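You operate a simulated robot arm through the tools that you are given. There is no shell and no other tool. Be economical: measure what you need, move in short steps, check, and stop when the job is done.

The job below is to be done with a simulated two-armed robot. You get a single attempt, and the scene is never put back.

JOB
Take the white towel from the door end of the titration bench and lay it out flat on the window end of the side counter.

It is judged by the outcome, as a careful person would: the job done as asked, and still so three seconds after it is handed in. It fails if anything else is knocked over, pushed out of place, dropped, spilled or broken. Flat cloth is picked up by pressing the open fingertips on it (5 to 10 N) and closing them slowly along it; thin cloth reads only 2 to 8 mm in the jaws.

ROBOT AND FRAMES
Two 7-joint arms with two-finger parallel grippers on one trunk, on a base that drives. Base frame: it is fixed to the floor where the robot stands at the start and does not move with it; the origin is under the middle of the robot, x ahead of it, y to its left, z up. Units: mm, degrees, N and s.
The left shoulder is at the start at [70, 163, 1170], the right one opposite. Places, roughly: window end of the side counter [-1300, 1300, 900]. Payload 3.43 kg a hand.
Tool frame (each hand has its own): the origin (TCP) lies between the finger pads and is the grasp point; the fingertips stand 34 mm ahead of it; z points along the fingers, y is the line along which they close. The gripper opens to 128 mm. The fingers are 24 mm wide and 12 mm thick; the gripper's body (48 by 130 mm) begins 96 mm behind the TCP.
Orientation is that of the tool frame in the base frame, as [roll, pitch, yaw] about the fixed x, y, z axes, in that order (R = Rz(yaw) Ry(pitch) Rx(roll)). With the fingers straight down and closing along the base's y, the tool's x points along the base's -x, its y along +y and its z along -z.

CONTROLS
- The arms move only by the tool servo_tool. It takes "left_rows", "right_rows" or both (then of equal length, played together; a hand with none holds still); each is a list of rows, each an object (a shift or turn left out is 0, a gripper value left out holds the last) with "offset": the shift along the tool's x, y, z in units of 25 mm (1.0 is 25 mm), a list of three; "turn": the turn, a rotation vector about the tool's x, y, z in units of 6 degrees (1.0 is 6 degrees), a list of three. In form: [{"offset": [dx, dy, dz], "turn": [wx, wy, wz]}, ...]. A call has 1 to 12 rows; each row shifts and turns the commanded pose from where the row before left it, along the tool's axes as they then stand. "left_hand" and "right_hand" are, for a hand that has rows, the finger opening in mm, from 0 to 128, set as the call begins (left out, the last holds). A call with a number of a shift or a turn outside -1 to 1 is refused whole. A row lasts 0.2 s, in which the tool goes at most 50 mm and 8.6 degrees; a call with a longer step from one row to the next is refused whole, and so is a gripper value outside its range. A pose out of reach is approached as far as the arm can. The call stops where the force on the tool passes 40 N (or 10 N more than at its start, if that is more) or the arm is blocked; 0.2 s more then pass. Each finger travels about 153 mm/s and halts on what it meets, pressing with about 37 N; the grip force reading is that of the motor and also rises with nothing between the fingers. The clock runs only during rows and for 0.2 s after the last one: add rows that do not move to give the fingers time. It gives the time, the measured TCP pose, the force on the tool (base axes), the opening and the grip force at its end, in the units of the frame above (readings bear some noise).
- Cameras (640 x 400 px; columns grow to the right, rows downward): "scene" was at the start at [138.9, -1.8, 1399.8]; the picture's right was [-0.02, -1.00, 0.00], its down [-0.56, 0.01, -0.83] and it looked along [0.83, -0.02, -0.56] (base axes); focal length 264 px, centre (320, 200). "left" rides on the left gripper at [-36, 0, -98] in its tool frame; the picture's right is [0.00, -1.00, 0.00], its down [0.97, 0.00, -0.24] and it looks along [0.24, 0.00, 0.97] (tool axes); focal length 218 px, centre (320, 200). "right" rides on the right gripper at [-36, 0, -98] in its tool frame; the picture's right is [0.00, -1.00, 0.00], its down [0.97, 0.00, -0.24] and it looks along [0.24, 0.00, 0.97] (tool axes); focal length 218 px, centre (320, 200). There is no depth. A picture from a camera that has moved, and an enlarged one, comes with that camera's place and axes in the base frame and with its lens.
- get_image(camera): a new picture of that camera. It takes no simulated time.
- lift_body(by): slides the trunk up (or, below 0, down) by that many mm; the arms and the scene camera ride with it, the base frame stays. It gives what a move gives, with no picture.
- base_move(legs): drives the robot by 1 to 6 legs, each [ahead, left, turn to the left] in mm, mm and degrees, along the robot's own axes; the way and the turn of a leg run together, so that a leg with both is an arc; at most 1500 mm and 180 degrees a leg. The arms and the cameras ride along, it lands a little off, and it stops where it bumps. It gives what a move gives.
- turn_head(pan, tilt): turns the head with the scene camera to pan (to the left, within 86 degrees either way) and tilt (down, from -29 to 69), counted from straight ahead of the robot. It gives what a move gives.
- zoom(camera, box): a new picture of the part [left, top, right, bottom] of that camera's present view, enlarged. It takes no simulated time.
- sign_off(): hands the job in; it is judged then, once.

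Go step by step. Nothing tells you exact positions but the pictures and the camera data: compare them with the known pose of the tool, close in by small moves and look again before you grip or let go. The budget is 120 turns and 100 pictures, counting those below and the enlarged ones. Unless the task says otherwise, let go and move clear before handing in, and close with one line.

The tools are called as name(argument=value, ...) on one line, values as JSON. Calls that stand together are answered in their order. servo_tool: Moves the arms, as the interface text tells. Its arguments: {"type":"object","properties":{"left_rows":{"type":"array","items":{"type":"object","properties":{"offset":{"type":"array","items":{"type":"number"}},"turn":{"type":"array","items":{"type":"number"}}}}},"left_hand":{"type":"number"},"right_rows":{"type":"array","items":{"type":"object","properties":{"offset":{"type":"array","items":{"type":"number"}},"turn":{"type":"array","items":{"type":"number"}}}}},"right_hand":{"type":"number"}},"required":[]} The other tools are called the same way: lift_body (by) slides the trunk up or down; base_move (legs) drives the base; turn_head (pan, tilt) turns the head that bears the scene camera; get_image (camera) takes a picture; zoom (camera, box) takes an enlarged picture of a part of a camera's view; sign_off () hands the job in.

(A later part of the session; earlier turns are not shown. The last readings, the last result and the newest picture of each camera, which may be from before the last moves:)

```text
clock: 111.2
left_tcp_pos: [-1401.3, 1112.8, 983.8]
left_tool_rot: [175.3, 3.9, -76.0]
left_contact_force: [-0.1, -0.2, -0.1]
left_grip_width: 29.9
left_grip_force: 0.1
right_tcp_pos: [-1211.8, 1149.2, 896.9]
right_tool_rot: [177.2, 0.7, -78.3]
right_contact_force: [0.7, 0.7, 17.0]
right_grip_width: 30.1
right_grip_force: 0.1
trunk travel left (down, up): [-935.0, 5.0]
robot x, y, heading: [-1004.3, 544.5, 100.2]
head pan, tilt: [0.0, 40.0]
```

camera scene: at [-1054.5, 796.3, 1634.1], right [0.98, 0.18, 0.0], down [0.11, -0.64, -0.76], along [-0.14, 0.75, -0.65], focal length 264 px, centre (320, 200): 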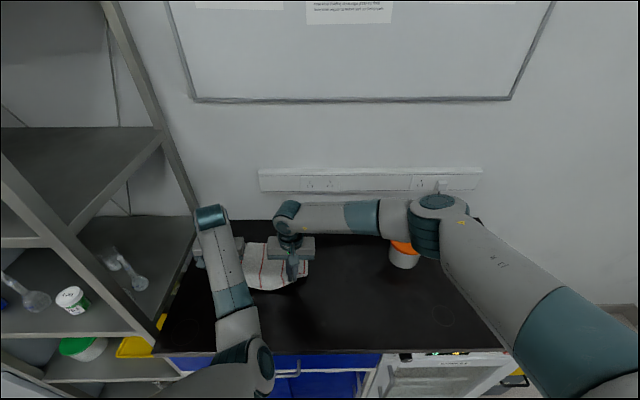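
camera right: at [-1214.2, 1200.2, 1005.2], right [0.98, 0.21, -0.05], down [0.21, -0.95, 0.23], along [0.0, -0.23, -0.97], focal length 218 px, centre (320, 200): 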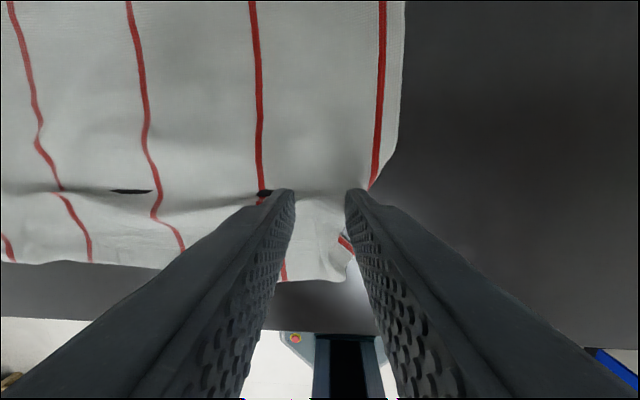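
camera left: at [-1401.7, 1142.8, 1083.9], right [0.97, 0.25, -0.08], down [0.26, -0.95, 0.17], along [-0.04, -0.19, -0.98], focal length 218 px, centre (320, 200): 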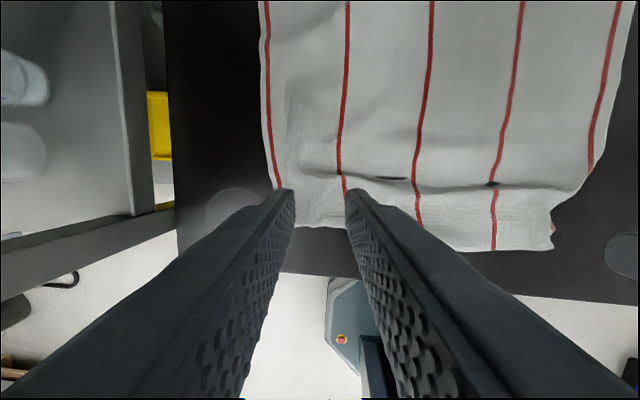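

servo_tool(right_rows=[{}, {}], right_hand=18)

servo_tool(right_rows=[{}, {}], right_hand=6)

servo_tool(right_rows=[{}, {}, {"offset": [0, 0, -0.6]}, {"offset": [0, 0, -0.6]}, {"offset": [0, 0, -0.6]}, {"offset": [0, 0, -0.6]}, {}], right_hand=0)

get_image(camera="right")

get_image(camera="left")

```text
clock: 111.8
left_tcp_pos: [-1402.2, 1113.4, 985.5]
left_tool_rot: [175.3, 3.8, -76.0]
left_contact_force: [-0.2, 0.1, -0.2]
left_grip_width: 30.1
left_grip_force: 0.0
right_tcp_pos: [-1210.8, 1148.7, 895.3]
right_tool_rot: [177.1, 0.8, -78.1]
right_contact_force: [0.1, 3.2, 19.7]
right_grip_width: 17.6
right_grip_force: 0.0
trunk travel left (down, up): [-935.0, 5.0]
robot x, y, heading: [-1006.8, 542.9, 100.1]
head pan, tilt: [0.0, 40.0]
```

```text
clock: 112.4
left_tcp_pos: [-1402.4, 1113.4, 985.2]
left_tool_rot: [175.3, 3.9, -75.9]
left_contact_force: [0.3, 0.1, 1.4]
left_grip_width: 29.9
left_grip_force: 0.0
right_tcp_pos: [-1211.3, 1147.9, 896.6]
right_tool_rot: [177.1, 0.7, -78.2]
right_contact_force: [-1.2, 1.3, 18.7]
right_grip_width: 5.2
right_grip_force: 0.1
trunk travel left (down, up): [-935.0, 5.0]
robot x, y, heading: [-1012.8, 541.1, 100.4]
head pan, tilt: [0.0, 40.0]
```

```text
clock: 114.0
left_tcp_pos: [-1401.9, 1113.0, 985.1]
left_tool_rot: [175.3, 3.8, -76.0]
left_contact_force: [0.1, 0.2, 0.9]
left_grip_width: 30.2
left_grip_force: 0.0
right_tcp_pos: [-1206.8, 1148.8, 956.6]
right_tool_rot: [177.3, 0.7, -78.1]
right_contact_force: [0.5, 0.7, 0.8]
right_grip_width: 1.8
right_grip_force: 36.7
trunk travel left (down, up): [-935.0, 5.0]
robot x, y, heading: [-1010.9, 541.1, 100.3]
head pan, tilt: [0.0, 40.0]
```

```text
16 pictures are left
camera right: at [-1210.3, 1184.6, 1053.4], right [0.98, 0.21, -0.05], down [0.21, -0.95, 0.23], along [0.0, -0.23, -0.97], focal length 218 px, centre (320, 200)
```

right: 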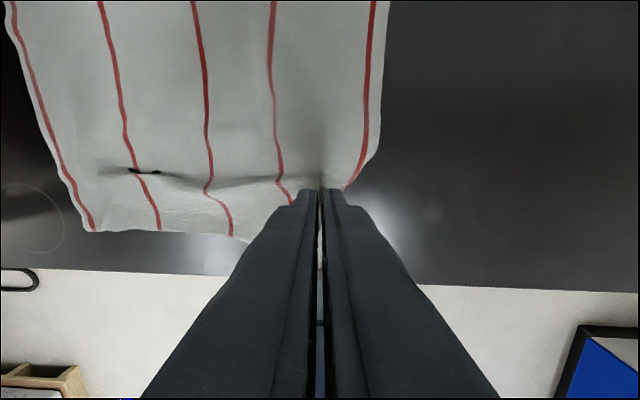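

```text
15 pictures are left
camera left: at [-1401.7, 1143.0, 1083.9], right [0.97, 0.25, -0.08], down [0.26, -0.95, 0.17], along [-0.04, -0.19, -0.98], focal length 218 px, centre (320, 200)
```

left: 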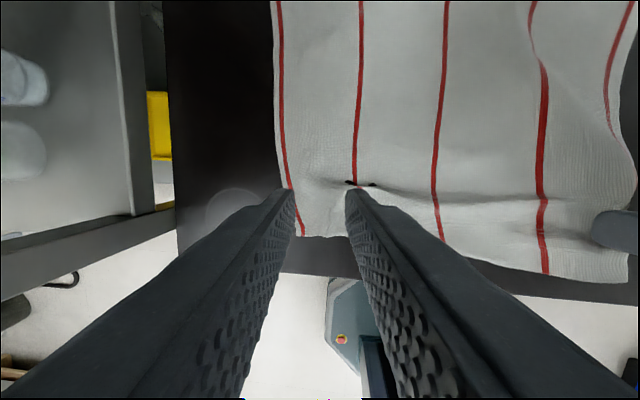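

The corner hangs free now. I swing it out to the right and lay it down with a small inward motion.

servo_tool(right_rows=[{"offset": [0.3, -0.7, 0]}, {"offset": [0.3, -0.7, 0.3]}, {"offset": [0.2, -0.4, 0.4]}, {}, {"offset": [0, 0.2, 0.5]}, {"offset": [-0.1, 0.3, 0.5]}, {"offset": [-0.1, 0.2, 0.4]}, {}])

get_image(camera="right")

```text
clock: 115.8
left_tcp_pos: [-1401.4, 1114.6, 983.3]
left_tool_rot: [175.2, 3.8, -76.0]
left_contact_force: [-0.1, -0.9, -0.1]
left_grip_width: 30.1
left_grip_force: 0.1
right_tcp_pos: [-1179.7, 1140.6, 901.6]
right_tool_rot: [177.1, 0.6, -78.3]
right_contact_force: [-0.2, -0.4, 0.9]
right_grip_width: 1.6
right_grip_force: 36.0
trunk travel left (down, up): [-935.0, 5.0]
robot x, y, heading: [-1007.8, 543.2, 100.3]
head pan, tilt: [0.0, 40.0]
```

```text
14 pictures are left
camera right: at [-1182.8, 1175.9, 999.4], right [0.98, 0.21, -0.05], down [0.21, -0.95, 0.23], along [0.0, -0.23, -0.97], focal length 218 px, centre (320, 200)
```

right: 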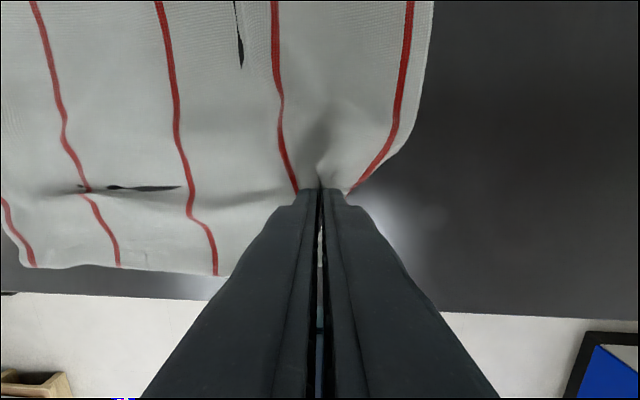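

servo_tool(right_rows=[{}, {}, {"offset": [0, 0, -0.6]}, {"offset": [0, 0, -1]}, {"offset": [0, 0, -1]}, {"offset": [0, 0, -1]}, {}], right_hand=40)

get_image(camera="right")

```text
clock: 117.4
left_tcp_pos: [-1402.4, 1114.3, 984.2]
left_tool_rot: [175.3, 3.7, -76.0]
left_contact_force: [0.1, 0.0, 0.3]
left_grip_width: 29.8
left_grip_force: 0.0
right_tcp_pos: [-1176.5, 1140.4, 992.4]
right_tool_rot: [177.2, 0.6, -78.3]
right_contact_force: [-0.1, -0.8, 0.2]
right_grip_width: 39.7
right_grip_force: 0.0
trunk travel left (down, up): [-935.0, 5.0]
robot x, y, heading: [-1009.2, 542.7, 100.4]
head pan, tilt: [0.0, 40.0]
```

```text
13 pictures are left
camera right: at [-1177.9, 1175.9, 1089.8], right [0.98, 0.21, -0.05], down [0.21, -0.95, 0.23], along [0.0, -0.24, -0.97], focal length 218 px, centre (320, 200)
```

right: 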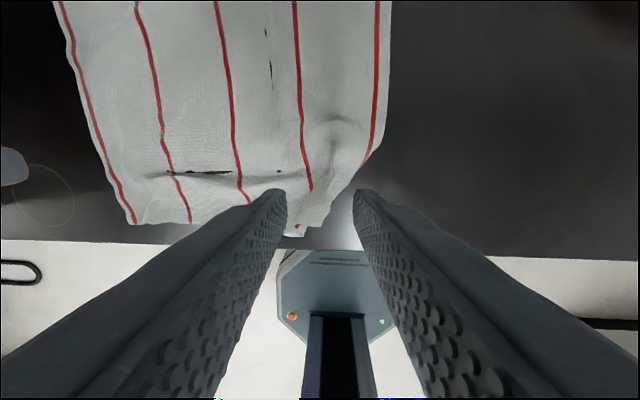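

The corner is still folded under, since I swung it the wrong way. I pinch the fold again, lift higher, and this time lower while moving inward so the flap trails outward.

servo_tool(right_rows=[{"offset": [0.4, 0.1, 0.7]}, {"offset": [0, 0, 1]}, {"offset": [0, 0, 1]}, {"offset": [0, 0, 0.9]}, {"offset": [0, 0, 0.3]}, {}], right_hand=30)

```text
clock: 118.8
left_tcp_pos: [-1401.1, 1112.5, 985.8]
left_tool_rot: [175.2, 3.9, -76.0]
left_contact_force: [0.7, -0.2, 0.3]
left_grip_width: 30.3
left_grip_force: 0.1
right_tcp_pos: [-1180.4, 1128.8, 897.2]
right_tool_rot: [177.1, 0.9, -78.2]
right_contact_force: [0.9, 1.5, 25.4]
right_grip_width: 30.0
right_grip_force: 0.1
trunk travel left (down, up): [-935.0, 5.0]
robot x, y, heading: [-1008.8, 541.0, 100.3]
head pan, tilt: [0.0, 40.0]
```

servo_tool(right_rows=[{"offset": [0, 0, -0.05]}, {}], right_hand=18)

servo_tool(right_rows=[{}, {}], right_hand=6)

servo_tool(right_rows=[{}, {}, {"offset": [0, 0, -0.7]}, {"offset": [0, 0, -0.7]}, {"offset": [0, 0, -0.7]}, {"offset": [0, 0, -0.7]}, {"offset": [0, 0, -0.7]}, {}, {}], right_hand=0)

get_image(camera="left")

```text
clock: 119.4
left_tcp_pos: [-1402.2, 1112.5, 984.5]
left_tool_rot: [175.3, 3.8, -75.9]
left_contact_force: [-0.6, -0.4, -1.0]
left_grip_width: 30.1
left_grip_force: 0.2
right_tcp_pos: [-1181.2, 1127.0, 895.3]
right_tool_rot: [177.1, 0.8, -78.1]
right_contact_force: [-3.9, -0.6, 21.7]
right_grip_width: 15.4
right_grip_force: 0.0
trunk travel left (down, up): [-935.0, 5.0]
robot x, y, heading: [-1009.1, 543.8, 100.5]
head pan, tilt: [0.0, 40.0]
```

```text
clock: 120.0
left_tcp_pos: [-1401.1, 1112.9, 985.4]
left_tool_rot: [175.3, 4.0, -75.9]
left_contact_force: [-0.8, 0.1, -0.1]
left_grip_width: 30.0
left_grip_force: 0.0
right_tcp_pos: [-1180.4, 1127.5, 895.9]
right_tool_rot: [177.3, 0.8, -78.2]
right_contact_force: [1.4, 0.9, 22.1]
right_grip_width: 6.6
right_grip_force: 1.0
trunk travel left (down, up): [-935.0, 5.0]
robot x, y, heading: [-1008.7, 537.9, 100.4]
head pan, tilt: [0.0, 40.0]
```

```text
clock: 122.0
left_tcp_pos: [-1401.9, 1114.3, 983.5]
left_tool_rot: [175.3, 3.7, -76.0]
left_contact_force: [0.2, -0.4, 0.1]
left_grip_width: 30.0
left_grip_force: 0.1
right_tcp_pos: [-1175.1, 1128.7, 981.2]
right_tool_rot: [177.1, 0.6, -78.2]
right_contact_force: [-0.8, -0.3, 0.1]
right_grip_width: 2.3
right_grip_force: 37.4
trunk travel left (down, up): [-935.0, 5.0]
robot x, y, heading: [-1010.7, 545.5, 100.1]
head pan, tilt: [0.0, 40.0]
```

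```text
12 pictures are left
camera left: at [-1401.7, 1143.4, 1083.6], right [0.97, 0.25, -0.08], down [0.26, -0.95, 0.17], along [-0.04, -0.19, -0.98], focal length 218 px, centre (320, 200)
```

left: 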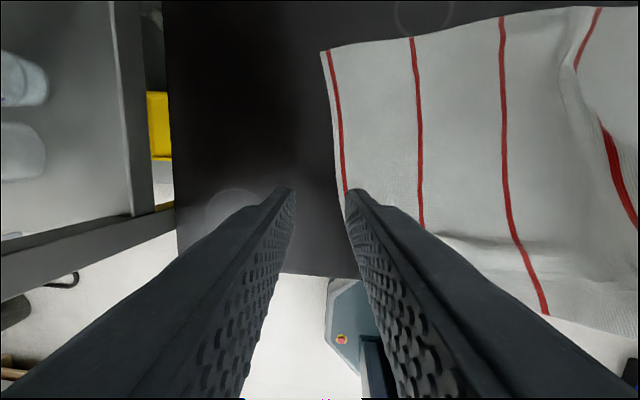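

The flap hangs free; now I lower while moving inward and forward so it trails out toward its corner.

servo_tool(right_rows=[{"offset": [0, 0.1, 0.6]}, {"offset": [-0.3, 0.4, 0.6]}, {"offset": [-0.4, 0.4, 0.5]}, {"offset": [-0.4, 0.4, 0.5]}, {"offset": [-0.3, 0.4, 0.4]}, {"offset": [-0.3, 0.4, 0.4]}, {"offset": [-0.2, 0.3, 0.2]}, {}])

servo_tool(right_rows=[{}, {}, {"offset": [0, 0, -0.6]}, {"offset": [0, 0, -1]}, {"offset": [0, 0, -1]}, {"offset": [0, 0, -1]}, {}], right_hand=30)

get_image(camera="right")

```text
clock: 123.8
left_tcp_pos: [-1401.1, 1114.9, 984.1]
left_tool_rot: [175.3, 3.8, -76.0]
left_contact_force: [0.0, 0.2, 0.2]
left_grip_width: 29.9
left_grip_force: 0.0
right_tcp_pos: [-1247.7, 1164.4, 904.5]
right_tool_rot: [177.1, 0.6, -78.2]
right_contact_force: [-0.1, 0.0, 0.6]
right_grip_width: 3.3
right_grip_force: 37.2
trunk travel left (down, up): [-935.0, 5.0]
robot x, y, heading: [-1009.1, 544.0, 100.4]
head pan, tilt: [0.0, 40.0]
```

```text
clock: 125.4
left_tcp_pos: [-1401.9, 1113.9, 983.0]
left_tool_rot: [175.3, 3.8, -75.9]
left_contact_force: [-0.2, -0.1, 0.3]
left_grip_width: 30.2
left_grip_force: 0.0
right_tcp_pos: [-1246.2, 1165.1, 995.6]
right_tool_rot: [177.2, 0.6, -78.2]
right_contact_force: [0.6, -0.5, 0.3]
right_grip_width: 30.0
right_grip_force: 0.0
trunk travel left (down, up): [-935.0, 5.0]
robot x, y, heading: [-1008.4, 542.1, 100.3]
head pan, tilt: [0.0, 40.0]
```

```text
11 pictures are left
camera right: at [-1249.1, 1200.8, 1093.1], right [0.98, 0.21, -0.05], down [0.21, -0.95, 0.23], along [0.0, -0.23, -0.97], focal length 218 px, centre (320, 200)
```

right: 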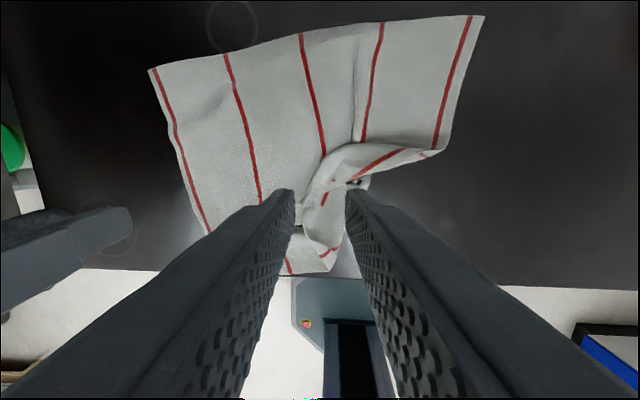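

That bunched the corner inward. I move the right hand back and up to see the fold properly.

servo_tool(right_rows=[{"offset": [0.9, -0.5, -0.8]}, {"offset": [0.9, -0.5, -0.8]}, {"offset": [0.9, -0.5, 0]}, {"offset": [0.6, 0, 0]}, {}], right_hand=10)

zoom(camera="right", box=[120, 0, 440, 200])

```text
clock: 126.6
left_tcp_pos: [-1402.9, 1114.6, 983.8]
left_tool_rot: [175.2, 3.8, -76.0]
left_contact_force: [0.2, -0.6, 0.3]
left_grip_width: 30.0
left_grip_force: 0.2
right_tcp_pos: [-1188.8, 1090.4, 1032.7]
right_tool_rot: [177.2, 0.6, -78.2]
right_contact_force: [-0.4, 0.3, 0.7]
right_grip_width: 10.1
right_grip_force: 0.1
trunk travel left (down, up): [-935.0, 5.0]
robot x, y, heading: [-1011.0, 541.5, 100.3]
head pan, tilt: [0.0, 40.0]
```

```text
2.00 times, centred on (280, 100) of right
camera zoom: at [-1192.1, 1126.3, 1131.1], right [0.98, 0.2, -0.05], down [0.21, -0.95, 0.23], along [0.0, -0.23, -0.97], focal length 436 px, centre (400, 400)
```

zoom: 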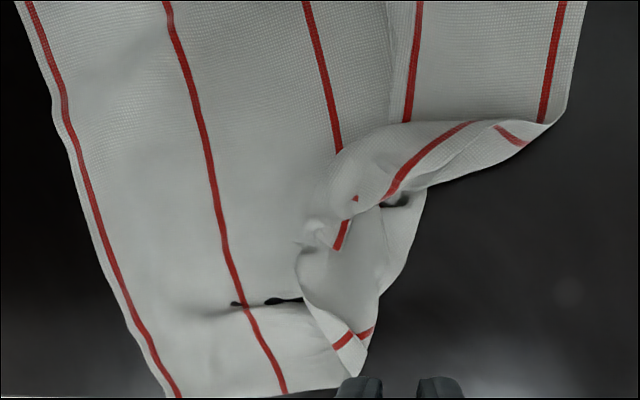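

The corner is crumpled and the towel now sits a bit too near the front edge. The cleanest cure is to pick it up by its two tidy far corners, let it hang straight, and lay it again; I move the hands over those corners.

base_move(legs=[[110, 0, 0]])

servo_tool(left_rows=[{"offset": [-0.6, -0.4, 0], "turn": [0.4, 0.3, 0]}, {"offset": [0, -0.4, 0], "turn": [0.38, 0.3, 0]}, {}, {}, {}, {}], right_rows=[{"offset": [-0.9, -0.5, 0]}, {"offset": [-0.9, -0.5, 0]}, {"offset": [-0.9, -0.5, 0]}, {"offset": [-0.9, -0.5, 0.6]}, {"offset": [-0.9, -0.36, 0.7]}, {"offset": [0, 0, 0.7]}], left_hand=40, right_hand=40)

```text
clock: 127.8
left_tcp_pos: [-1421.1, 1221.8, 984.2]
left_tool_rot: [175.3, 3.9, -76.1]
left_contact_force: [1.7, 0.3, -0.7]
left_grip_width: 29.8
left_grip_force: 0.1
right_tcp_pos: [-1207.9, 1198.4, 1034.6]
right_tool_rot: [177.2, 0.8, -78.2]
right_contact_force: [0.2, -0.2, -1.0]
right_grip_width: 9.9
right_grip_force: 0.0
trunk travel left (down, up): [-935.0, 5.0]
robot x, y, heading: [-1031.6, 650.1, 100.4]
head pan, tilt: [0.0, 40.0]
```

```text
clock: 129.2
left_tcp_pos: [-1404.5, 1244.7, 983.6]
left_tool_rot: [179.9, 0.2, -75.8]
left_contact_force: [0.2, -0.3, -0.2]
left_grip_width: 39.8
left_grip_force: 0.0
right_tcp_pos: [-1178.2, 1323.1, 982.7]
right_tool_rot: [177.2, 0.6, -78.2]
right_contact_force: [0.1, 0.5, -0.7]
right_grip_width: 39.9
right_grip_force: 0.1
trunk travel left (down, up): [-935.0, 5.0]
robot x, y, heading: [-1027.0, 649.6, 100.1]
head pan, tilt: [0.0, 40.0]
```

lift_body(by=-74)

get_image(camera="left")

get_image(camera="right")

```text
clock: 130.3
left_tcp_pos: [-1406.1, 1242.7, 909.3]
left_tool_rot: [-180.0, 0.2, -76.0]
left_contact_force: [-0.1, 0.2, -0.4]
left_grip_width: 40.2
left_grip_force: 0.2
right_tcp_pos: [-1177.7, 1322.6, 909.1]
right_tool_rot: [177.2, 0.6, -78.2]
right_contact_force: [-0.5, -0.9, -0.6]
right_grip_width: 39.7
right_grip_force: 0.2
trunk travel left (down, up): [-861.0, 79.0]
robot x, y, heading: [-1023.7, 651.7, 100.2]
head pan, tilt: [0.0, 40.0]
```

```text
9 pictures are left
camera left: at [-1414.1, 1276.7, 1008.1], right [0.97, 0.24, 0.0], down [0.24, -0.94, 0.24], along [0.06, -0.23, -0.97], focal length 218 px, centre (320, 200)
```

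left: 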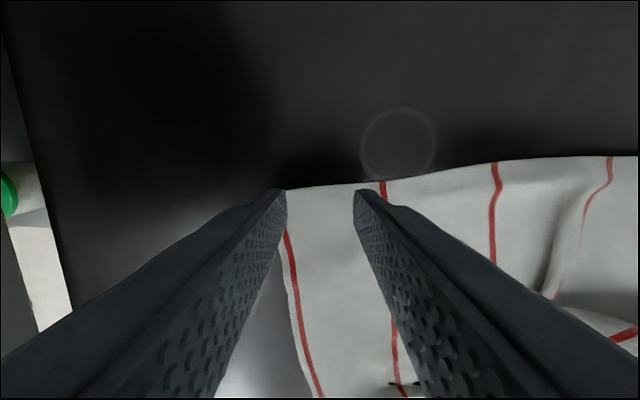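

```text
8 pictures are left
camera right: at [-1180.2, 1358.5, 1006.5], right [0.98, 0.2, -0.05], down [0.21, -0.95, 0.23], along [0.0, -0.23, -0.97], focal length 218 px, centre (320, 200)
```

right: 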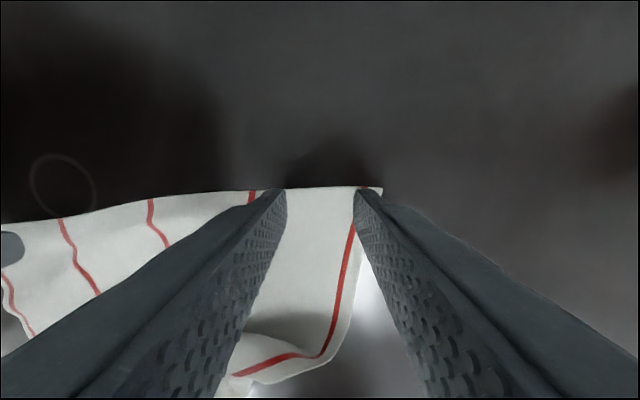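

Well placed. Small corrections, then press.

servo_tool(left_rows=[{"offset": [0, -0.5, 0]}, {"offset": [0, 0, 0.4]}, {"offset": [0, 0, 0.15]}, {}], right_rows=[{"offset": [0, 0.2, 0]}, {"offset": [0, 0, 0.4]}, {"offset": [0, 0, 0.15]}, {}])

```text
clock: 131.3
left_tcp_pos: [-1394.1, 1246.7, 896.1]
left_tool_rot: [179.9, 0.3, -75.8]
left_contact_force: [-0.4, -1.1, -0.6]
left_grip_width: 40.0
left_grip_force: 0.1
right_tcp_pos: [-1181.4, 1321.9, 896.3]
right_tool_rot: [177.1, 0.8, -78.1]
right_contact_force: [0.2, 0.4, 11.7]
right_grip_width: 39.8
right_grip_force: 0.0
trunk travel left (down, up): [-861.0, 79.0]
robot x, y, heading: [-1028.1, 651.7, 100.5]
head pan, tilt: [0.0, 40.0]
```

servo_tool(left_rows=[{"offset": [0, 0, 0.15]}, {"offset": [0, 0, 0.05]}, {}], right_rows=[{"offset": [0, 0, 0.06]}, {}, {}])

```text
clock: 132.1
left_tcp_pos: [-1391.7, 1246.2, 895.0]
left_tool_rot: [179.9, 0.5, -75.8]
left_contact_force: [-1.2, 1.8, 19.7]
left_grip_width: 40.3
left_grip_force: 0.0
right_tcp_pos: [-1182.2, 1320.3, 897.1]
right_tool_rot: [177.0, 0.9, -78.2]
right_contact_force: [-0.7, 4.7, 19.4]
right_grip_width: 39.5
right_grip_force: 0.1
trunk travel left (down, up): [-861.0, 79.0]
robot x, y, heading: [-1029.6, 651.4, 100.3]
head pan, tilt: [0.0, 40.0]
```

servo_tool(left_rows=[{}, {}], right_rows=[{}, {}], left_hand=30, right_hand=30)

servo_tool(left_rows=[{}, {}], right_rows=[{}, {}], left_hand=18, right_hand=18)

servo_tool(left_rows=[{}, {}], right_rows=[{}, {}], left_hand=6, right_hand=6)

servo_tool(left_rows=[{}, {}], right_rows=[{}, {}], left_hand=0, right_hand=0)

lift_body(by=78)

```text
clock: 132.7
left_tcp_pos: [-1392.2, 1245.6, 895.0]
left_tool_rot: [179.9, 0.6, -75.9]
left_contact_force: [-0.4, 3.6, 24.7]
left_grip_width: 28.6
left_grip_force: 0.1
right_tcp_pos: [-1180.7, 1319.4, 896.2]
right_tool_rot: [177.0, 0.7, -78.2]
right_contact_force: [-3.3, 0.0, 17.8]
right_grip_width: 27.6
right_grip_force: 0.1
trunk travel left (down, up): [-861.0, 79.0]
robot x, y, heading: [-1026.7, 651.2, 100.3]
head pan, tilt: [0.0, 40.0]
```

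```text
clock: 133.3
left_tcp_pos: [-1390.7, 1244.5, 894.8]
left_tool_rot: [180.0, 0.7, -75.9]
left_contact_force: [-0.6, 2.2, 32.2]
left_grip_width: 17.8
left_grip_force: 0.1
right_tcp_pos: [-1182.2, 1318.5, 896.5]
right_tool_rot: [177.1, 0.9, -78.2]
right_contact_force: [-1.7, 0.3, 13.6]
right_grip_width: 16.9
right_grip_force: 0.1
trunk travel left (down, up): [-861.0, 79.0]
robot x, y, heading: [-1026.1, 648.9, 100.4]
head pan, tilt: [0.0, 40.0]
```

```text
clock: 133.9
left_tcp_pos: [-1392.6, 1243.5, 895.0]
left_tool_rot: [179.9, 0.5, -75.9]
left_contact_force: [1.0, -0.7, 34.3]
left_grip_width: 6.8
left_grip_force: 10.6
right_tcp_pos: [-1181.4, 1317.6, 895.6]
right_tool_rot: [177.1, 0.7, -78.3]
right_contact_force: [-1.0, 0.1, 7.6]
right_grip_width: 5.3
right_grip_force: 0.0
trunk travel left (down, up): [-861.0, 79.0]
robot x, y, heading: [-1029.7, 649.1, 100.1]
head pan, tilt: [0.0, 40.0]
```

```text
clock: 134.5
left_tcp_pos: [-1390.8, 1245.6, 895.6]
left_tool_rot: [179.9, 0.6, -75.8]
left_contact_force: [-0.6, -2.1, 35.5]
left_grip_width: 2.0
left_grip_force: 36.4
right_tcp_pos: [-1180.9, 1319.0, 896.7]
right_tool_rot: [177.1, 0.8, -78.1]
right_contact_force: [-0.9, -0.6, 2.1]
right_grip_width: 0.0
right_grip_force: 33.0
trunk travel left (down, up): [-861.0, 79.0]
robot x, y, heading: [-1030.6, 651.0, 100.3]
head pan, tilt: [0.0, 40.0]
```

```text
clock: 135.6
left_tcp_pos: [-1393.1, 1247.4, 969.0]
left_tool_rot: [-179.9, 0.2, -75.9]
left_contact_force: [-0.3, 1.0, 0.5]
left_grip_width: 2.1
left_grip_force: 37.0
right_tcp_pos: [-1182.6, 1322.2, 971.1]
right_tool_rot: [177.2, 0.7, -78.2]
right_contact_force: [-0.4, 0.1, 0.1]
right_grip_width: 0.0
right_grip_force: 32.9
trunk travel left (down, up): [-939.0, 1.0]
robot x, y, heading: [-1029.6, 650.2, 100.4]
head pan, tilt: [0.0, 40.0]
```

The right jaw closed empty, the left holds. I lower again, and repeat the right pinch with firmer, maintained pressure.

servo_tool(right_rows=[{"turn": [0.45, 0.1, 0], "offset": [0.15, 0.2, 0]}, {}], right_hand=40)

lift_body(by=-73)

get_image(camera="right")

```text
clock: 136.2
left_tcp_pos: [-1391.9, 1246.1, 970.0]
left_tool_rot: [179.9, 0.2, -75.9]
left_contact_force: [0.4, -0.2, 0.5]
left_grip_width: 1.8
left_grip_force: 37.1
right_tcp_pos: [-1185.5, 1316.7, 971.7]
right_tool_rot: [180.0, -0.1, -78.3]
right_contact_force: [0.6, 0.0, 1.1]
right_grip_width: 39.9
right_grip_force: 0.0
trunk travel left (down, up): [-939.0, 1.0]
robot x, y, heading: [-1026.2, 653.8, 100.3]
head pan, tilt: [0.0, 40.0]
```

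```text
clock: 137.3
left_tcp_pos: [-1393.0, 1247.7, 897.3]
left_tool_rot: [180.0, 0.2, -76.0]
left_contact_force: [-0.1, -0.5, -0.3]
left_grip_width: 1.7
left_grip_force: 36.5
right_tcp_pos: [-1185.5, 1316.6, 900.0]
right_tool_rot: [179.9, 0.0, -78.3]
right_contact_force: [0.1, -0.1, 0.7]
right_grip_width: 40.0
right_grip_force: 0.0
trunk travel left (down, up): [-866.0, 74.0]
robot x, y, heading: [-1028.2, 652.2, 100.2]
head pan, tilt: [0.0, 40.0]
```

```text
7 pictures are left
camera right: at [-1193.8, 1353.3, 996.3], right [0.98, 0.2, 0.0], down [0.2, -0.95, 0.24], along [0.05, -0.23, -0.97], focal length 218 px, centre (320, 200)
```

right: 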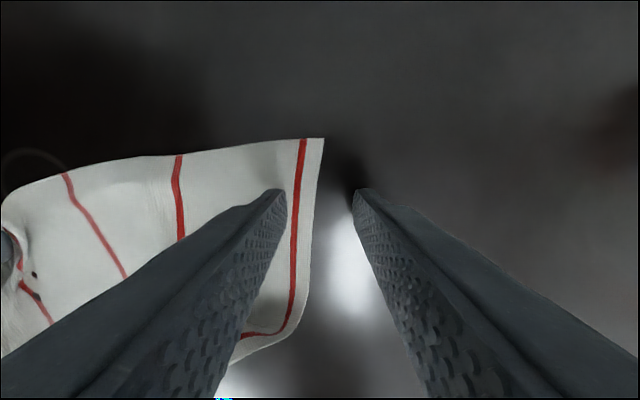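

The far-right corner has shifted to about (-1193, 1358). I move over it and pinch again.

servo_tool(right_rows=[{"offset": [0, 0, -0.9]}, {"offset": [-0.5, 0.75, 0]}, {"offset": [-0.5, 0.7, 0]}, {"offset": [0, 0, 0.5]}, {"offset": [0, 0, 0.5]}, {"offset": [0, 0, 0.12]}, {}])

servo_tool(right_rows=[{"offset": [0, 0, 0.1]}, {}])

```text
clock: 138.9
left_tcp_pos: [-1392.6, 1247.1, 896.3]
left_tool_rot: [180.0, 0.3, -75.8]
left_contact_force: [0.3, -0.3, 0.3]
left_grip_width: 1.8
left_grip_force: 36.4
right_tcp_pos: [-1226.8, 1334.3, 895.4]
right_tool_rot: [179.8, 0.0, -78.3]
right_contact_force: [0.3, 1.3, 8.5]
right_grip_width: 40.2
right_grip_force: 0.0
trunk travel left (down, up): [-866.0, 74.0]
robot x, y, heading: [-1025.4, 652.1, 100.2]
head pan, tilt: [0.0, 40.0]
```

```text
clock: 139.5
left_tcp_pos: [-1391.7, 1245.2, 899.4]
left_tool_rot: [-180.0, 0.4, -75.9]
left_contact_force: [-0.3, -0.2, 0.3]
left_grip_width: 1.9
left_grip_force: 36.2
right_tcp_pos: [-1226.5, 1334.4, 896.4]
right_tool_rot: [179.8, 0.4, -78.1]
right_contact_force: [0.1, 5.0, 30.8]
right_grip_width: 40.6
right_grip_force: 0.1
trunk travel left (down, up): [-866.0, 74.0]
robot x, y, heading: [-1027.1, 648.0, 100.3]
head pan, tilt: [0.0, 40.0]
```

servo_tool(right_rows=[{}, {}], right_hand=30)

servo_tool(right_rows=[{}, {}], right_hand=18)

servo_tool(right_rows=[{}, {}], right_hand=6)

servo_tool(right_rows=[{}, {}], right_hand=0)

```text
clock: 140.1
left_tcp_pos: [-1392.8, 1244.4, 897.2]
left_tool_rot: [180.0, 0.4, -75.7]
left_contact_force: [0.0, 0.4, 1.2]
left_grip_width: 1.9
left_grip_force: 37.3
right_tcp_pos: [-1228.3, 1332.0, 895.6]
right_tool_rot: [179.7, 0.3, -78.1]
right_contact_force: [-5.7, -2.0, 35.2]
right_grip_width: 26.9
right_grip_force: 0.0
trunk travel left (down, up): [-866.0, 74.0]
robot x, y, heading: [-1028.6, 652.2, 100.2]
head pan, tilt: [0.0, 40.0]
```

```text
clock: 140.7
left_tcp_pos: [-1391.3, 1244.1, 898.8]
left_tool_rot: [-179.9, 0.4, -75.9]
left_contact_force: [-0.5, 0.4, -0.1]
left_grip_width: 2.0
left_grip_force: 36.7
right_tcp_pos: [-1226.5, 1334.4, 895.4]
right_tool_rot: [179.9, 0.4, -78.2]
right_contact_force: [1.4, -2.2, 35.7]
right_grip_width: 17.1
right_grip_force: 0.0
trunk travel left (down, up): [-866.0, 74.0]
robot x, y, heading: [-1026.0, 653.6, 100.1]
head pan, tilt: [0.0, 40.0]
```

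```text
clock: 141.3
left_tcp_pos: [-1392.1, 1244.7, 899.5]
left_tool_rot: [179.9, 0.4, -75.9]
left_contact_force: [0.8, 0.1, -0.2]
left_grip_width: 1.8
left_grip_force: 36.4
right_tcp_pos: [-1226.3, 1333.7, 894.8]
right_tool_rot: [179.8, 0.4, -78.2]
right_contact_force: [1.1, 0.0, 35.7]
right_grip_width: 4.7
right_grip_force: 0.0
trunk travel left (down, up): [-866.0, 74.0]
robot x, y, heading: [-1030.7, 651.5, 100.3]
head pan, tilt: [0.0, 40.0]
```

```text
clock: 141.9
left_tcp_pos: [-1390.5, 1245.1, 897.7]
left_tool_rot: [179.9, 0.4, -75.9]
left_contact_force: [-0.2, -0.3, -0.5]
left_grip_width: 1.8
left_grip_force: 36.9
right_tcp_pos: [-1226.1, 1333.5, 895.0]
right_tool_rot: [179.8, 0.4, -78.1]
right_contact_force: [2.8, 1.0, 35.5]
right_grip_width: 2.0
right_grip_force: 36.4
trunk travel left (down, up): [-866.0, 74.0]
robot x, y, heading: [-1028.8, 653.2, 100.3]
head pan, tilt: [0.0, 40.0]
```

Both far corners are held. I raise the trunk and then the hands so the towel hangs freely, levelling and spreading them as they rise.

lift_body(by=73)

servo_tool(left_rows=[{"offset": [-0.2, 0, -0.7]}, {"offset": [-0.2, 0, -0.7]}, {"offset": [-0.2, 0, -0.7]}, {"offset": [-0.2, 0, -0.7]}, {"offset": [-0.2, 0.1, -0.7]}, {"offset": [0, 0.1, -0.7]}, {}], right_rows=[{"offset": [0.2, 0, -0.7]}, {"offset": [0.2, 0, -0.7]}, {"offset": [0.2, 0, -0.7]}, {"offset": [0.2, -0.1, -0.7]}, {"offset": [0.2, -0.2, -0.7]}, {"offset": [0, -0.2, -0.7]}, {}])

```text
clock: 143.1
left_tcp_pos: [-1392.6, 1247.6, 968.1]
left_tool_rot: [179.9, 0.3, -76.0]
left_contact_force: [0.2, -0.6, 0.2]
left_grip_width: 1.6
left_grip_force: 36.5
right_tcp_pos: [-1226.9, 1335.0, 963.0]
right_tool_rot: [179.9, -0.1, -78.2]
right_contact_force: [0.1, 0.2, 0.3]
right_grip_width: 2.1
right_grip_force: 36.2
trunk travel left (down, up): [-939.0, 1.0]
robot x, y, heading: [-1030.4, 647.9, 100.4]
head pan, tilt: [0.0, 40.0]
```

```text
clock: 144.7
left_tcp_pos: [-1403.3, 1270.3, 1075.7]
left_tool_rot: [-180.0, 0.2, -75.9]
left_contact_force: [0.5, 0.4, 0.0]
left_grip_width: 1.6
left_grip_force: 36.4
right_tcp_pos: [-1211.6, 1313.1, 1070.0]
right_tool_rot: [179.9, 0.1, -78.1]
right_contact_force: [-0.7, 0.2, -0.8]
right_grip_width: 2.1
right_grip_force: 36.3
trunk travel left (down, up): [-939.0, 1.0]
robot x, y, heading: [-1027.5, 652.7, 100.3]
head pan, tilt: [0.0, 40.0]
```

servo_tool(left_rows=[{"offset": [0, 0.1, -0.8]}, {"offset": [0, 0.1, -0.8]}, {"offset": [0, 0, -0.8]}, {"offset": [0, 0, -0.8]}, {"offset": [0, 0, -0.8]}, {"offset": [0, 0, -0.8]}, {}], right_rows=[{"offset": [0, -0.1, -0.8]}, {"offset": [0, -0.1, -0.8]}, {"offset": [0, -0.1, -0.8]}, {"offset": [0, -0.1, -0.8]}, {"offset": [0, 0, -0.9]}, {"offset": [0, 0, -0.9]}, {}])

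get_image(camera="scene")

```text
clock: 146.2
left_tcp_pos: [-1418.8, 1281.6, 1186.5]
left_tool_rot: [-179.8, 0.1, -76.1]
left_contact_force: [32.8, 4.7, 1.1]
left_grip_width: 2.2
left_grip_force: 37.0
left hand out of reach, approached as far as the arm can: row 4, 5, 6
right_tcp_pos: [-1201.3, 1314.0, 1193.0]
right_tool_rot: [179.6, 0.2, -78.1]
right_contact_force: [-33.6, -5.6, -0.7]
right_grip_width: 2.0
right_grip_force: 36.8
trunk travel left (down, up): [-939.0, 1.0]
robot x, y, heading: [-1025.5, 649.3, 99.9]
head pan, tilt: [0.0, 40.0]
```

```text
6 pictures are left
camera scene: at [-1052.4, 784.2, 1680.0], right [0.98, 0.18, 0.0], down [0.11, -0.63, -0.77], along [-0.14, 0.75, -0.64], focal length 264 px, centre (320, 200)
```

scene: 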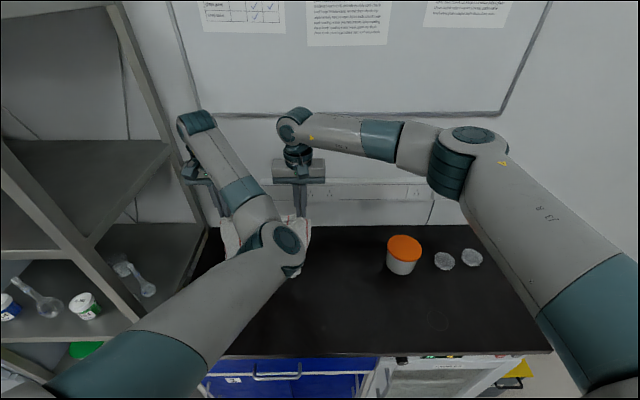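

The towel hangs straight now but too taut; I ease the hands together, then back off so that its lower edge comes down near the front of the counter.

servo_tool(right_rows=[{"offset": [0, 0.25, 0]}, {"offset": [0, 0.2, 0]}, {}])

base_move(legs=[[-195, 0, 0]])

get_image(camera="right")

```text
clock: 147.1
left_tcp_pos: [-1422.0, 1282.4, 1186.6]
left_tool_rot: [179.9, 0.2, -75.8]
left_contact_force: [17.2, 2.2, 0.4]
left_grip_width: 1.9
left_grip_force: 36.9
right_tcp_pos: [-1211.1, 1313.8, 1193.3]
right_tool_rot: [179.8, 0.0, -78.4]
right_contact_force: [-17.9, -2.9, -0.4]
right_grip_width: 2.1
right_grip_force: 36.7
trunk travel left (down, up): [-939.0, 1.0]
robot x, y, heading: [-1027.2, 646.9, 99.9]
head pan, tilt: [0.0, 40.0]
```

```text
clock: 148.6
left_tcp_pos: [-1387.2, 1096.0, 1184.4]
left_tool_rot: [-179.9, 0.0, -75.9]
left_contact_force: [13.5, 2.2, 0.3]
left_grip_width: 2.0
left_grip_force: 36.6
right_tcp_pos: [-1176.0, 1126.0, 1192.2]
right_tool_rot: [179.8, -0.2, -78.3]
right_contact_force: [-12.5, -1.6, -1.6]
right_grip_width: 1.9
right_grip_force: 36.5
trunk travel left (down, up): [-939.0, 1.0]
robot x, y, heading: [-990.9, 460.6, 100.3]
head pan, tilt: [0.0, 40.0]
```

```text
5 pictures are left
camera right: at [-1184.7, 1162.5, 1288.6], right [0.98, 0.2, 0.0], down [0.2, -0.95, 0.24], along [0.05, -0.24, -0.97], focal length 218 px, centre (320, 200)
```

right: 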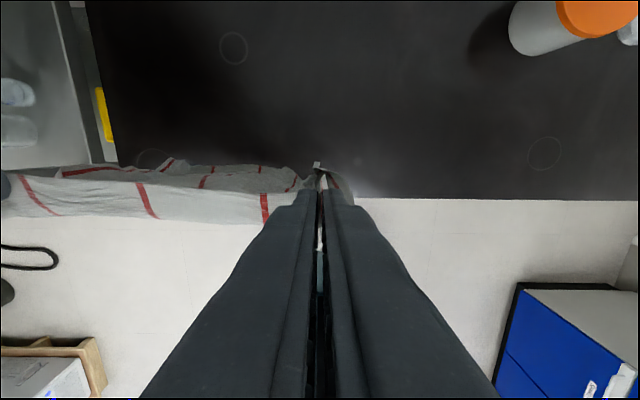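

The towel hangs straight down just inside the front edge. Now I lay it forward using only trunk and base, in alternating steps with the arms still.

servo_tool(right_rows=[{"offset": [0, 0.2, 0]}, {}])

lift_body(by=-35)

base_move(legs=[[25, 0, 0]])

lift_body(by=-30)

base_move(legs=[[30, 0, 0]])

lift_body(by=-30)

base_move(legs=[[30, 0, 0]])

lift_body(by=-30)

base_move(legs=[[30, 0, 0]])

lift_body(by=-30)

base_move(legs=[[30, 0, 0]])

```text
clock: 149.2
left_tcp_pos: [-1387.0, 1093.8, 1184.0]
left_tool_rot: [179.9, 0.1, -75.9]
left_contact_force: [3.2, 1.2, -0.1]
left_grip_width: 1.8
left_grip_force: 37.0
right_tcp_pos: [-1182.3, 1123.5, 1192.2]
right_tool_rot: [179.9, -0.1, -78.3]
right_contact_force: [-2.2, 0.4, 0.1]
right_grip_width: 1.9
right_grip_force: 36.9
trunk travel left (down, up): [-939.0, 1.0]
robot x, y, heading: [-995.9, 460.1, 100.4]
head pan, tilt: [0.0, 40.0]
```

```text
clock: 150.0
left_tcp_pos: [-1386.0, 1092.4, 1151.6]
left_tool_rot: [-179.9, 0.3, -75.9]
left_contact_force: [2.9, 0.7, 0.5]
left_grip_width: 1.7
left_grip_force: 36.7
right_tcp_pos: [-1181.6, 1121.1, 1158.9]
right_tool_rot: [179.8, 0.0, -78.3]
right_contact_force: [-1.9, -0.2, 0.2]
right_grip_width: 2.1
right_grip_force: 36.3
trunk travel left (down, up): [-904.0, 36.0]
robot x, y, heading: [-991.8, 459.4, 100.4]
head pan, tilt: [0.0, 40.0]
```

```text
clock: 150.8
left_tcp_pos: [-1390.1, 1109.9, 1154.5]
left_tool_rot: [-179.9, 0.7, -75.8]
left_contact_force: [2.6, 0.0, 0.3]
left_grip_width: 1.8
left_grip_force: 36.3
right_tcp_pos: [-1185.3, 1139.0, 1163.1]
right_tool_rot: [179.8, 0.4, -78.2]
right_contact_force: [-2.1, -1.1, -0.3]
right_grip_width: 1.9
right_grip_force: 36.8
trunk travel left (down, up): [-904.0, 36.0]
robot x, y, heading: [-1001.8, 483.4, 100.0]
head pan, tilt: [0.0, 40.0]
```

```text
clock: 151.6
left_tcp_pos: [-1390.8, 1115.4, 1121.4]
left_tool_rot: [179.9, 0.3, -75.9]
left_contact_force: [3.6, 0.6, -0.4]
left_grip_width: 1.8
left_grip_force: 36.4
right_tcp_pos: [-1185.7, 1144.4, 1128.4]
right_tool_rot: [179.8, 0.1, -78.3]
right_contact_force: [-3.4, -1.1, -0.9]
right_grip_width: 2.2
right_grip_force: 36.8
trunk travel left (down, up): [-874.0, 66.0]
robot x, y, heading: [-998.0, 481.5, 100.3]
head pan, tilt: [0.0, 40.0]
```

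```text
clock: 152.4
left_tcp_pos: [-1395.6, 1138.9, 1125.8]
left_tool_rot: [180.0, 0.6, -75.9]
left_contact_force: [2.6, -0.6, 0.2]
left_grip_width: 1.7
left_grip_force: 36.5
right_tcp_pos: [-1191.2, 1168.3, 1132.9]
right_tool_rot: [179.8, 0.4, -78.2]
right_contact_force: [-2.0, -0.5, -1.0]
right_grip_width: 2.1
right_grip_force: 37.1
trunk travel left (down, up): [-874.0, 66.0]
robot x, y, heading: [-1002.3, 515.2, 100.2]
head pan, tilt: [0.0, 40.0]
```

```text
clock: 153.2
left_tcp_pos: [-1396.1, 1145.2, 1091.5]
left_tool_rot: [-179.9, 0.1, -75.9]
left_contact_force: [2.3, 1.2, 0.3]
left_grip_width: 1.8
left_grip_force: 36.7
right_tcp_pos: [-1192.0, 1173.5, 1099.1]
right_tool_rot: [179.8, 0.0, -78.1]
right_contact_force: [-2.3, 0.2, -0.2]
right_grip_width: 1.9
right_grip_force: 36.0
trunk travel left (down, up): [-844.0, 96.0]
robot x, y, heading: [-1000.9, 513.5, 100.2]
head pan, tilt: [0.0, 40.0]
```

```text
clock: 154.0
left_tcp_pos: [-1401.2, 1166.9, 1096.1]
left_tool_rot: [180.0, 0.6, -75.9]
left_contact_force: [2.7, 0.0, 0.8]
left_grip_width: 1.6
left_grip_force: 36.6
right_tcp_pos: [-1195.3, 1195.5, 1103.2]
right_tool_rot: [179.8, 0.5, -78.1]
right_contact_force: [-2.1, -1.3, 0.0]
right_grip_width: 2.1
right_grip_force: 36.7
trunk travel left (down, up): [-844.0, 96.0]
robot x, y, heading: [-1008.1, 544.3, 100.1]
head pan, tilt: [0.0, 40.0]
```

```text
clock: 154.7
left_tcp_pos: [-1401.2, 1174.5, 1061.9]
left_tool_rot: [-180.0, 0.2, -75.9]
left_contact_force: [2.7, 0.4, 0.9]
left_grip_width: 1.6
left_grip_force: 36.9
right_tcp_pos: [-1197.8, 1203.8, 1068.9]
right_tool_rot: [179.7, 0.0, -78.1]
right_contact_force: [-1.7, 0.2, -1.2]
right_grip_width: 2.3
right_grip_force: 36.3
trunk travel left (down, up): [-814.0, 126.0]
robot x, y, heading: [-1006.6, 541.8, 100.4]
head pan, tilt: [0.0, 40.0]
```

```text
clock: 155.6
left_tcp_pos: [-1406.3, 1196.2, 1065.4]
left_tool_rot: [179.9, 0.5, -76.0]
left_contact_force: [2.4, -0.8, 0.3]
left_grip_width: 2.1
left_grip_force: 36.3
right_tcp_pos: [-1202.2, 1225.3, 1072.6]
right_tool_rot: [179.7, 0.4, -78.0]
right_contact_force: [-1.9, -1.1, -0.4]
right_grip_width: 2.1
right_grip_force: 36.6
trunk travel left (down, up): [-814.0, 126.0]
robot x, y, heading: [-1014.5, 569.5, 100.2]
head pan, tilt: [0.0, 40.0]
```

```text
clock: 156.3
left_tcp_pos: [-1406.3, 1202.4, 1030.4]
left_tool_rot: [-180.0, 0.1, -75.8]
left_contact_force: [1.9, 0.1, 0.0]
left_grip_width: 1.7
left_grip_force: 36.5
right_tcp_pos: [-1203.2, 1230.3, 1038.7]
right_tool_rot: [179.8, -0.1, -78.1]
right_contact_force: [-1.9, -0.7, -0.6]
right_grip_width: 2.0
right_grip_force: 36.4
trunk travel left (down, up): [-784.0, 156.0]
robot x, y, heading: [-1013.1, 570.0, 100.2]
head pan, tilt: [0.0, 40.0]
```

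```text
clock: 157.1
left_tcp_pos: [-1411.2, 1225.1, 1035.4]
left_tool_rot: [-180.0, 0.6, -75.8]
left_contact_force: [2.9, 0.9, 0.9]
left_grip_width: 2.0
left_grip_force: 36.7
right_tcp_pos: [-1206.8, 1252.8, 1043.9]
right_tool_rot: [179.8, 0.4, -78.1]
right_contact_force: [-1.5, -0.9, -0.1]
right_grip_width: 1.8
right_grip_force: 36.4
trunk travel left (down, up): [-784.0, 156.0]
robot x, y, heading: [-1020.0, 599.2, 100.1]
head pan, tilt: [0.0, 40.0]
```

Arms are steady and forces low. I continue the same way.

lift_body(by=-30)

base_move(legs=[[32, 0, 0]])

lift_body(by=-30)

base_move(legs=[[32, 0, 0]])

lift_body(by=-30)

base_move(legs=[[32, 0, 0]])

get_image(camera="scene")

```text
clock: 157.9
left_tcp_pos: [-1413.1, 1229.7, 1001.1]
left_tool_rot: [179.9, 0.2, -75.8]
left_contact_force: [1.6, 0.0, 0.0]
left_grip_width: 1.9
left_grip_force: 37.0
right_tcp_pos: [-1208.5, 1258.7, 1008.9]
right_tool_rot: [179.8, 0.1, -78.1]
right_contact_force: [-1.7, -0.2, -0.9]
right_grip_width: 1.9
right_grip_force: 36.6
trunk travel left (down, up): [-754.0, 186.0]
robot x, y, heading: [-1018.1, 601.0, 100.2]
head pan, tilt: [0.0, 40.0]
```

```text
clock: 158.7
left_tcp_pos: [-1418.6, 1256.1, 1005.4]
left_tool_rot: [179.8, 0.5, -75.9]
left_contact_force: [3.1, -0.8, 1.0]
left_grip_width: 1.8
left_grip_force: 36.7
right_tcp_pos: [-1213.7, 1284.6, 1013.0]
right_tool_rot: [179.7, 0.3, -78.0]
right_contact_force: [-1.3, -1.1, 0.2]
right_grip_width: 1.9
right_grip_force: 36.3
trunk travel left (down, up): [-754.0, 186.0]
robot x, y, heading: [-1026.2, 628.0, 100.3]
head pan, tilt: [0.0, 40.0]
```

```text
clock: 159.5
left_tcp_pos: [-1418.9, 1260.6, 971.5]
left_tool_rot: [179.8, 0.3, -75.8]
left_contact_force: [2.2, -0.5, 0.0]
left_grip_width: 1.8
left_grip_force: 37.0
right_tcp_pos: [-1213.8, 1289.0, 978.6]
right_tool_rot: [179.7, 0.1, -78.0]
right_contact_force: [-1.4, -0.9, 0.0]
right_grip_width: 2.1
right_grip_force: 36.0
trunk travel left (down, up): [-724.0, 216.0]
robot x, y, heading: [-1023.3, 627.9, 100.0]
head pan, tilt: [0.0, 40.0]
```

```text
clock: 160.3
left_tcp_pos: [-1423.5, 1287.7, 973.1]
left_tool_rot: [179.9, 0.5, -75.8]
left_contact_force: [1.7, -0.5, -0.2]
left_grip_width: 1.7
left_grip_force: 36.6
right_tcp_pos: [-1220.5, 1315.1, 981.8]
right_tool_rot: [179.7, 0.3, -78.0]
right_contact_force: [-1.0, 0.0, 0.7]
right_grip_width: 1.8
right_grip_force: 36.7
trunk travel left (down, up): [-724.0, 216.0]
robot x, y, heading: [-1029.2, 659.4, 100.1]
head pan, tilt: [0.0, 40.0]
```

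```text
clock: 161.1
left_tcp_pos: [-1424.5, 1291.4, 942.1]
left_tool_rot: [179.9, 0.3, -75.8]
left_contact_force: [1.6, 0.6, 0.5]
left_grip_width: 1.7
left_grip_force: 36.5
right_tcp_pos: [-1220.0, 1319.0, 950.6]
right_tool_rot: [179.7, 0.0, -77.9]
right_contact_force: [-1.5, -0.2, -0.7]
right_grip_width: 1.8
right_grip_force: 37.1
trunk travel left (down, up): [-694.0, 246.0]
robot x, y, heading: [-1028.7, 658.8, 100.0]
head pan, tilt: [0.0, 40.0]
```

```text
clock: 161.9
left_tcp_pos: [-1428.9, 1318.1, 943.9]
left_tool_rot: [180.0, 0.5, -75.6]
left_contact_force: [1.5, -0.2, 1.7]
left_grip_width: 1.9
left_grip_force: 36.6
right_tcp_pos: [-1224.8, 1346.8, 952.2]
right_tool_rot: [179.7, 0.3, -78.0]
right_contact_force: [-1.7, -0.5, 0.7]
right_grip_width: 2.1
right_grip_force: 37.2
trunk travel left (down, up): [-694.0, 246.0]
robot x, y, heading: [-1033.2, 686.7, 100.3]
head pan, tilt: [0.0, 40.0]
```

```text
4 pictures are left
camera scene: at [-1058.8, 819.8, 1435.6], right [0.98, 0.18, 0.0], down [0.11, -0.63, -0.77], along [-0.14, 0.76, -0.64], focal length 264 px, centre (320, 200)
```

scene: 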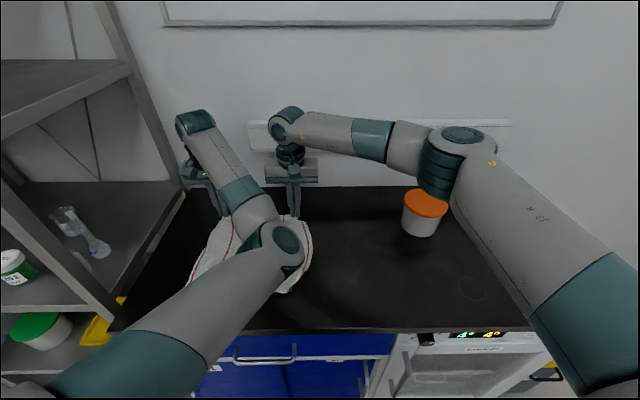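

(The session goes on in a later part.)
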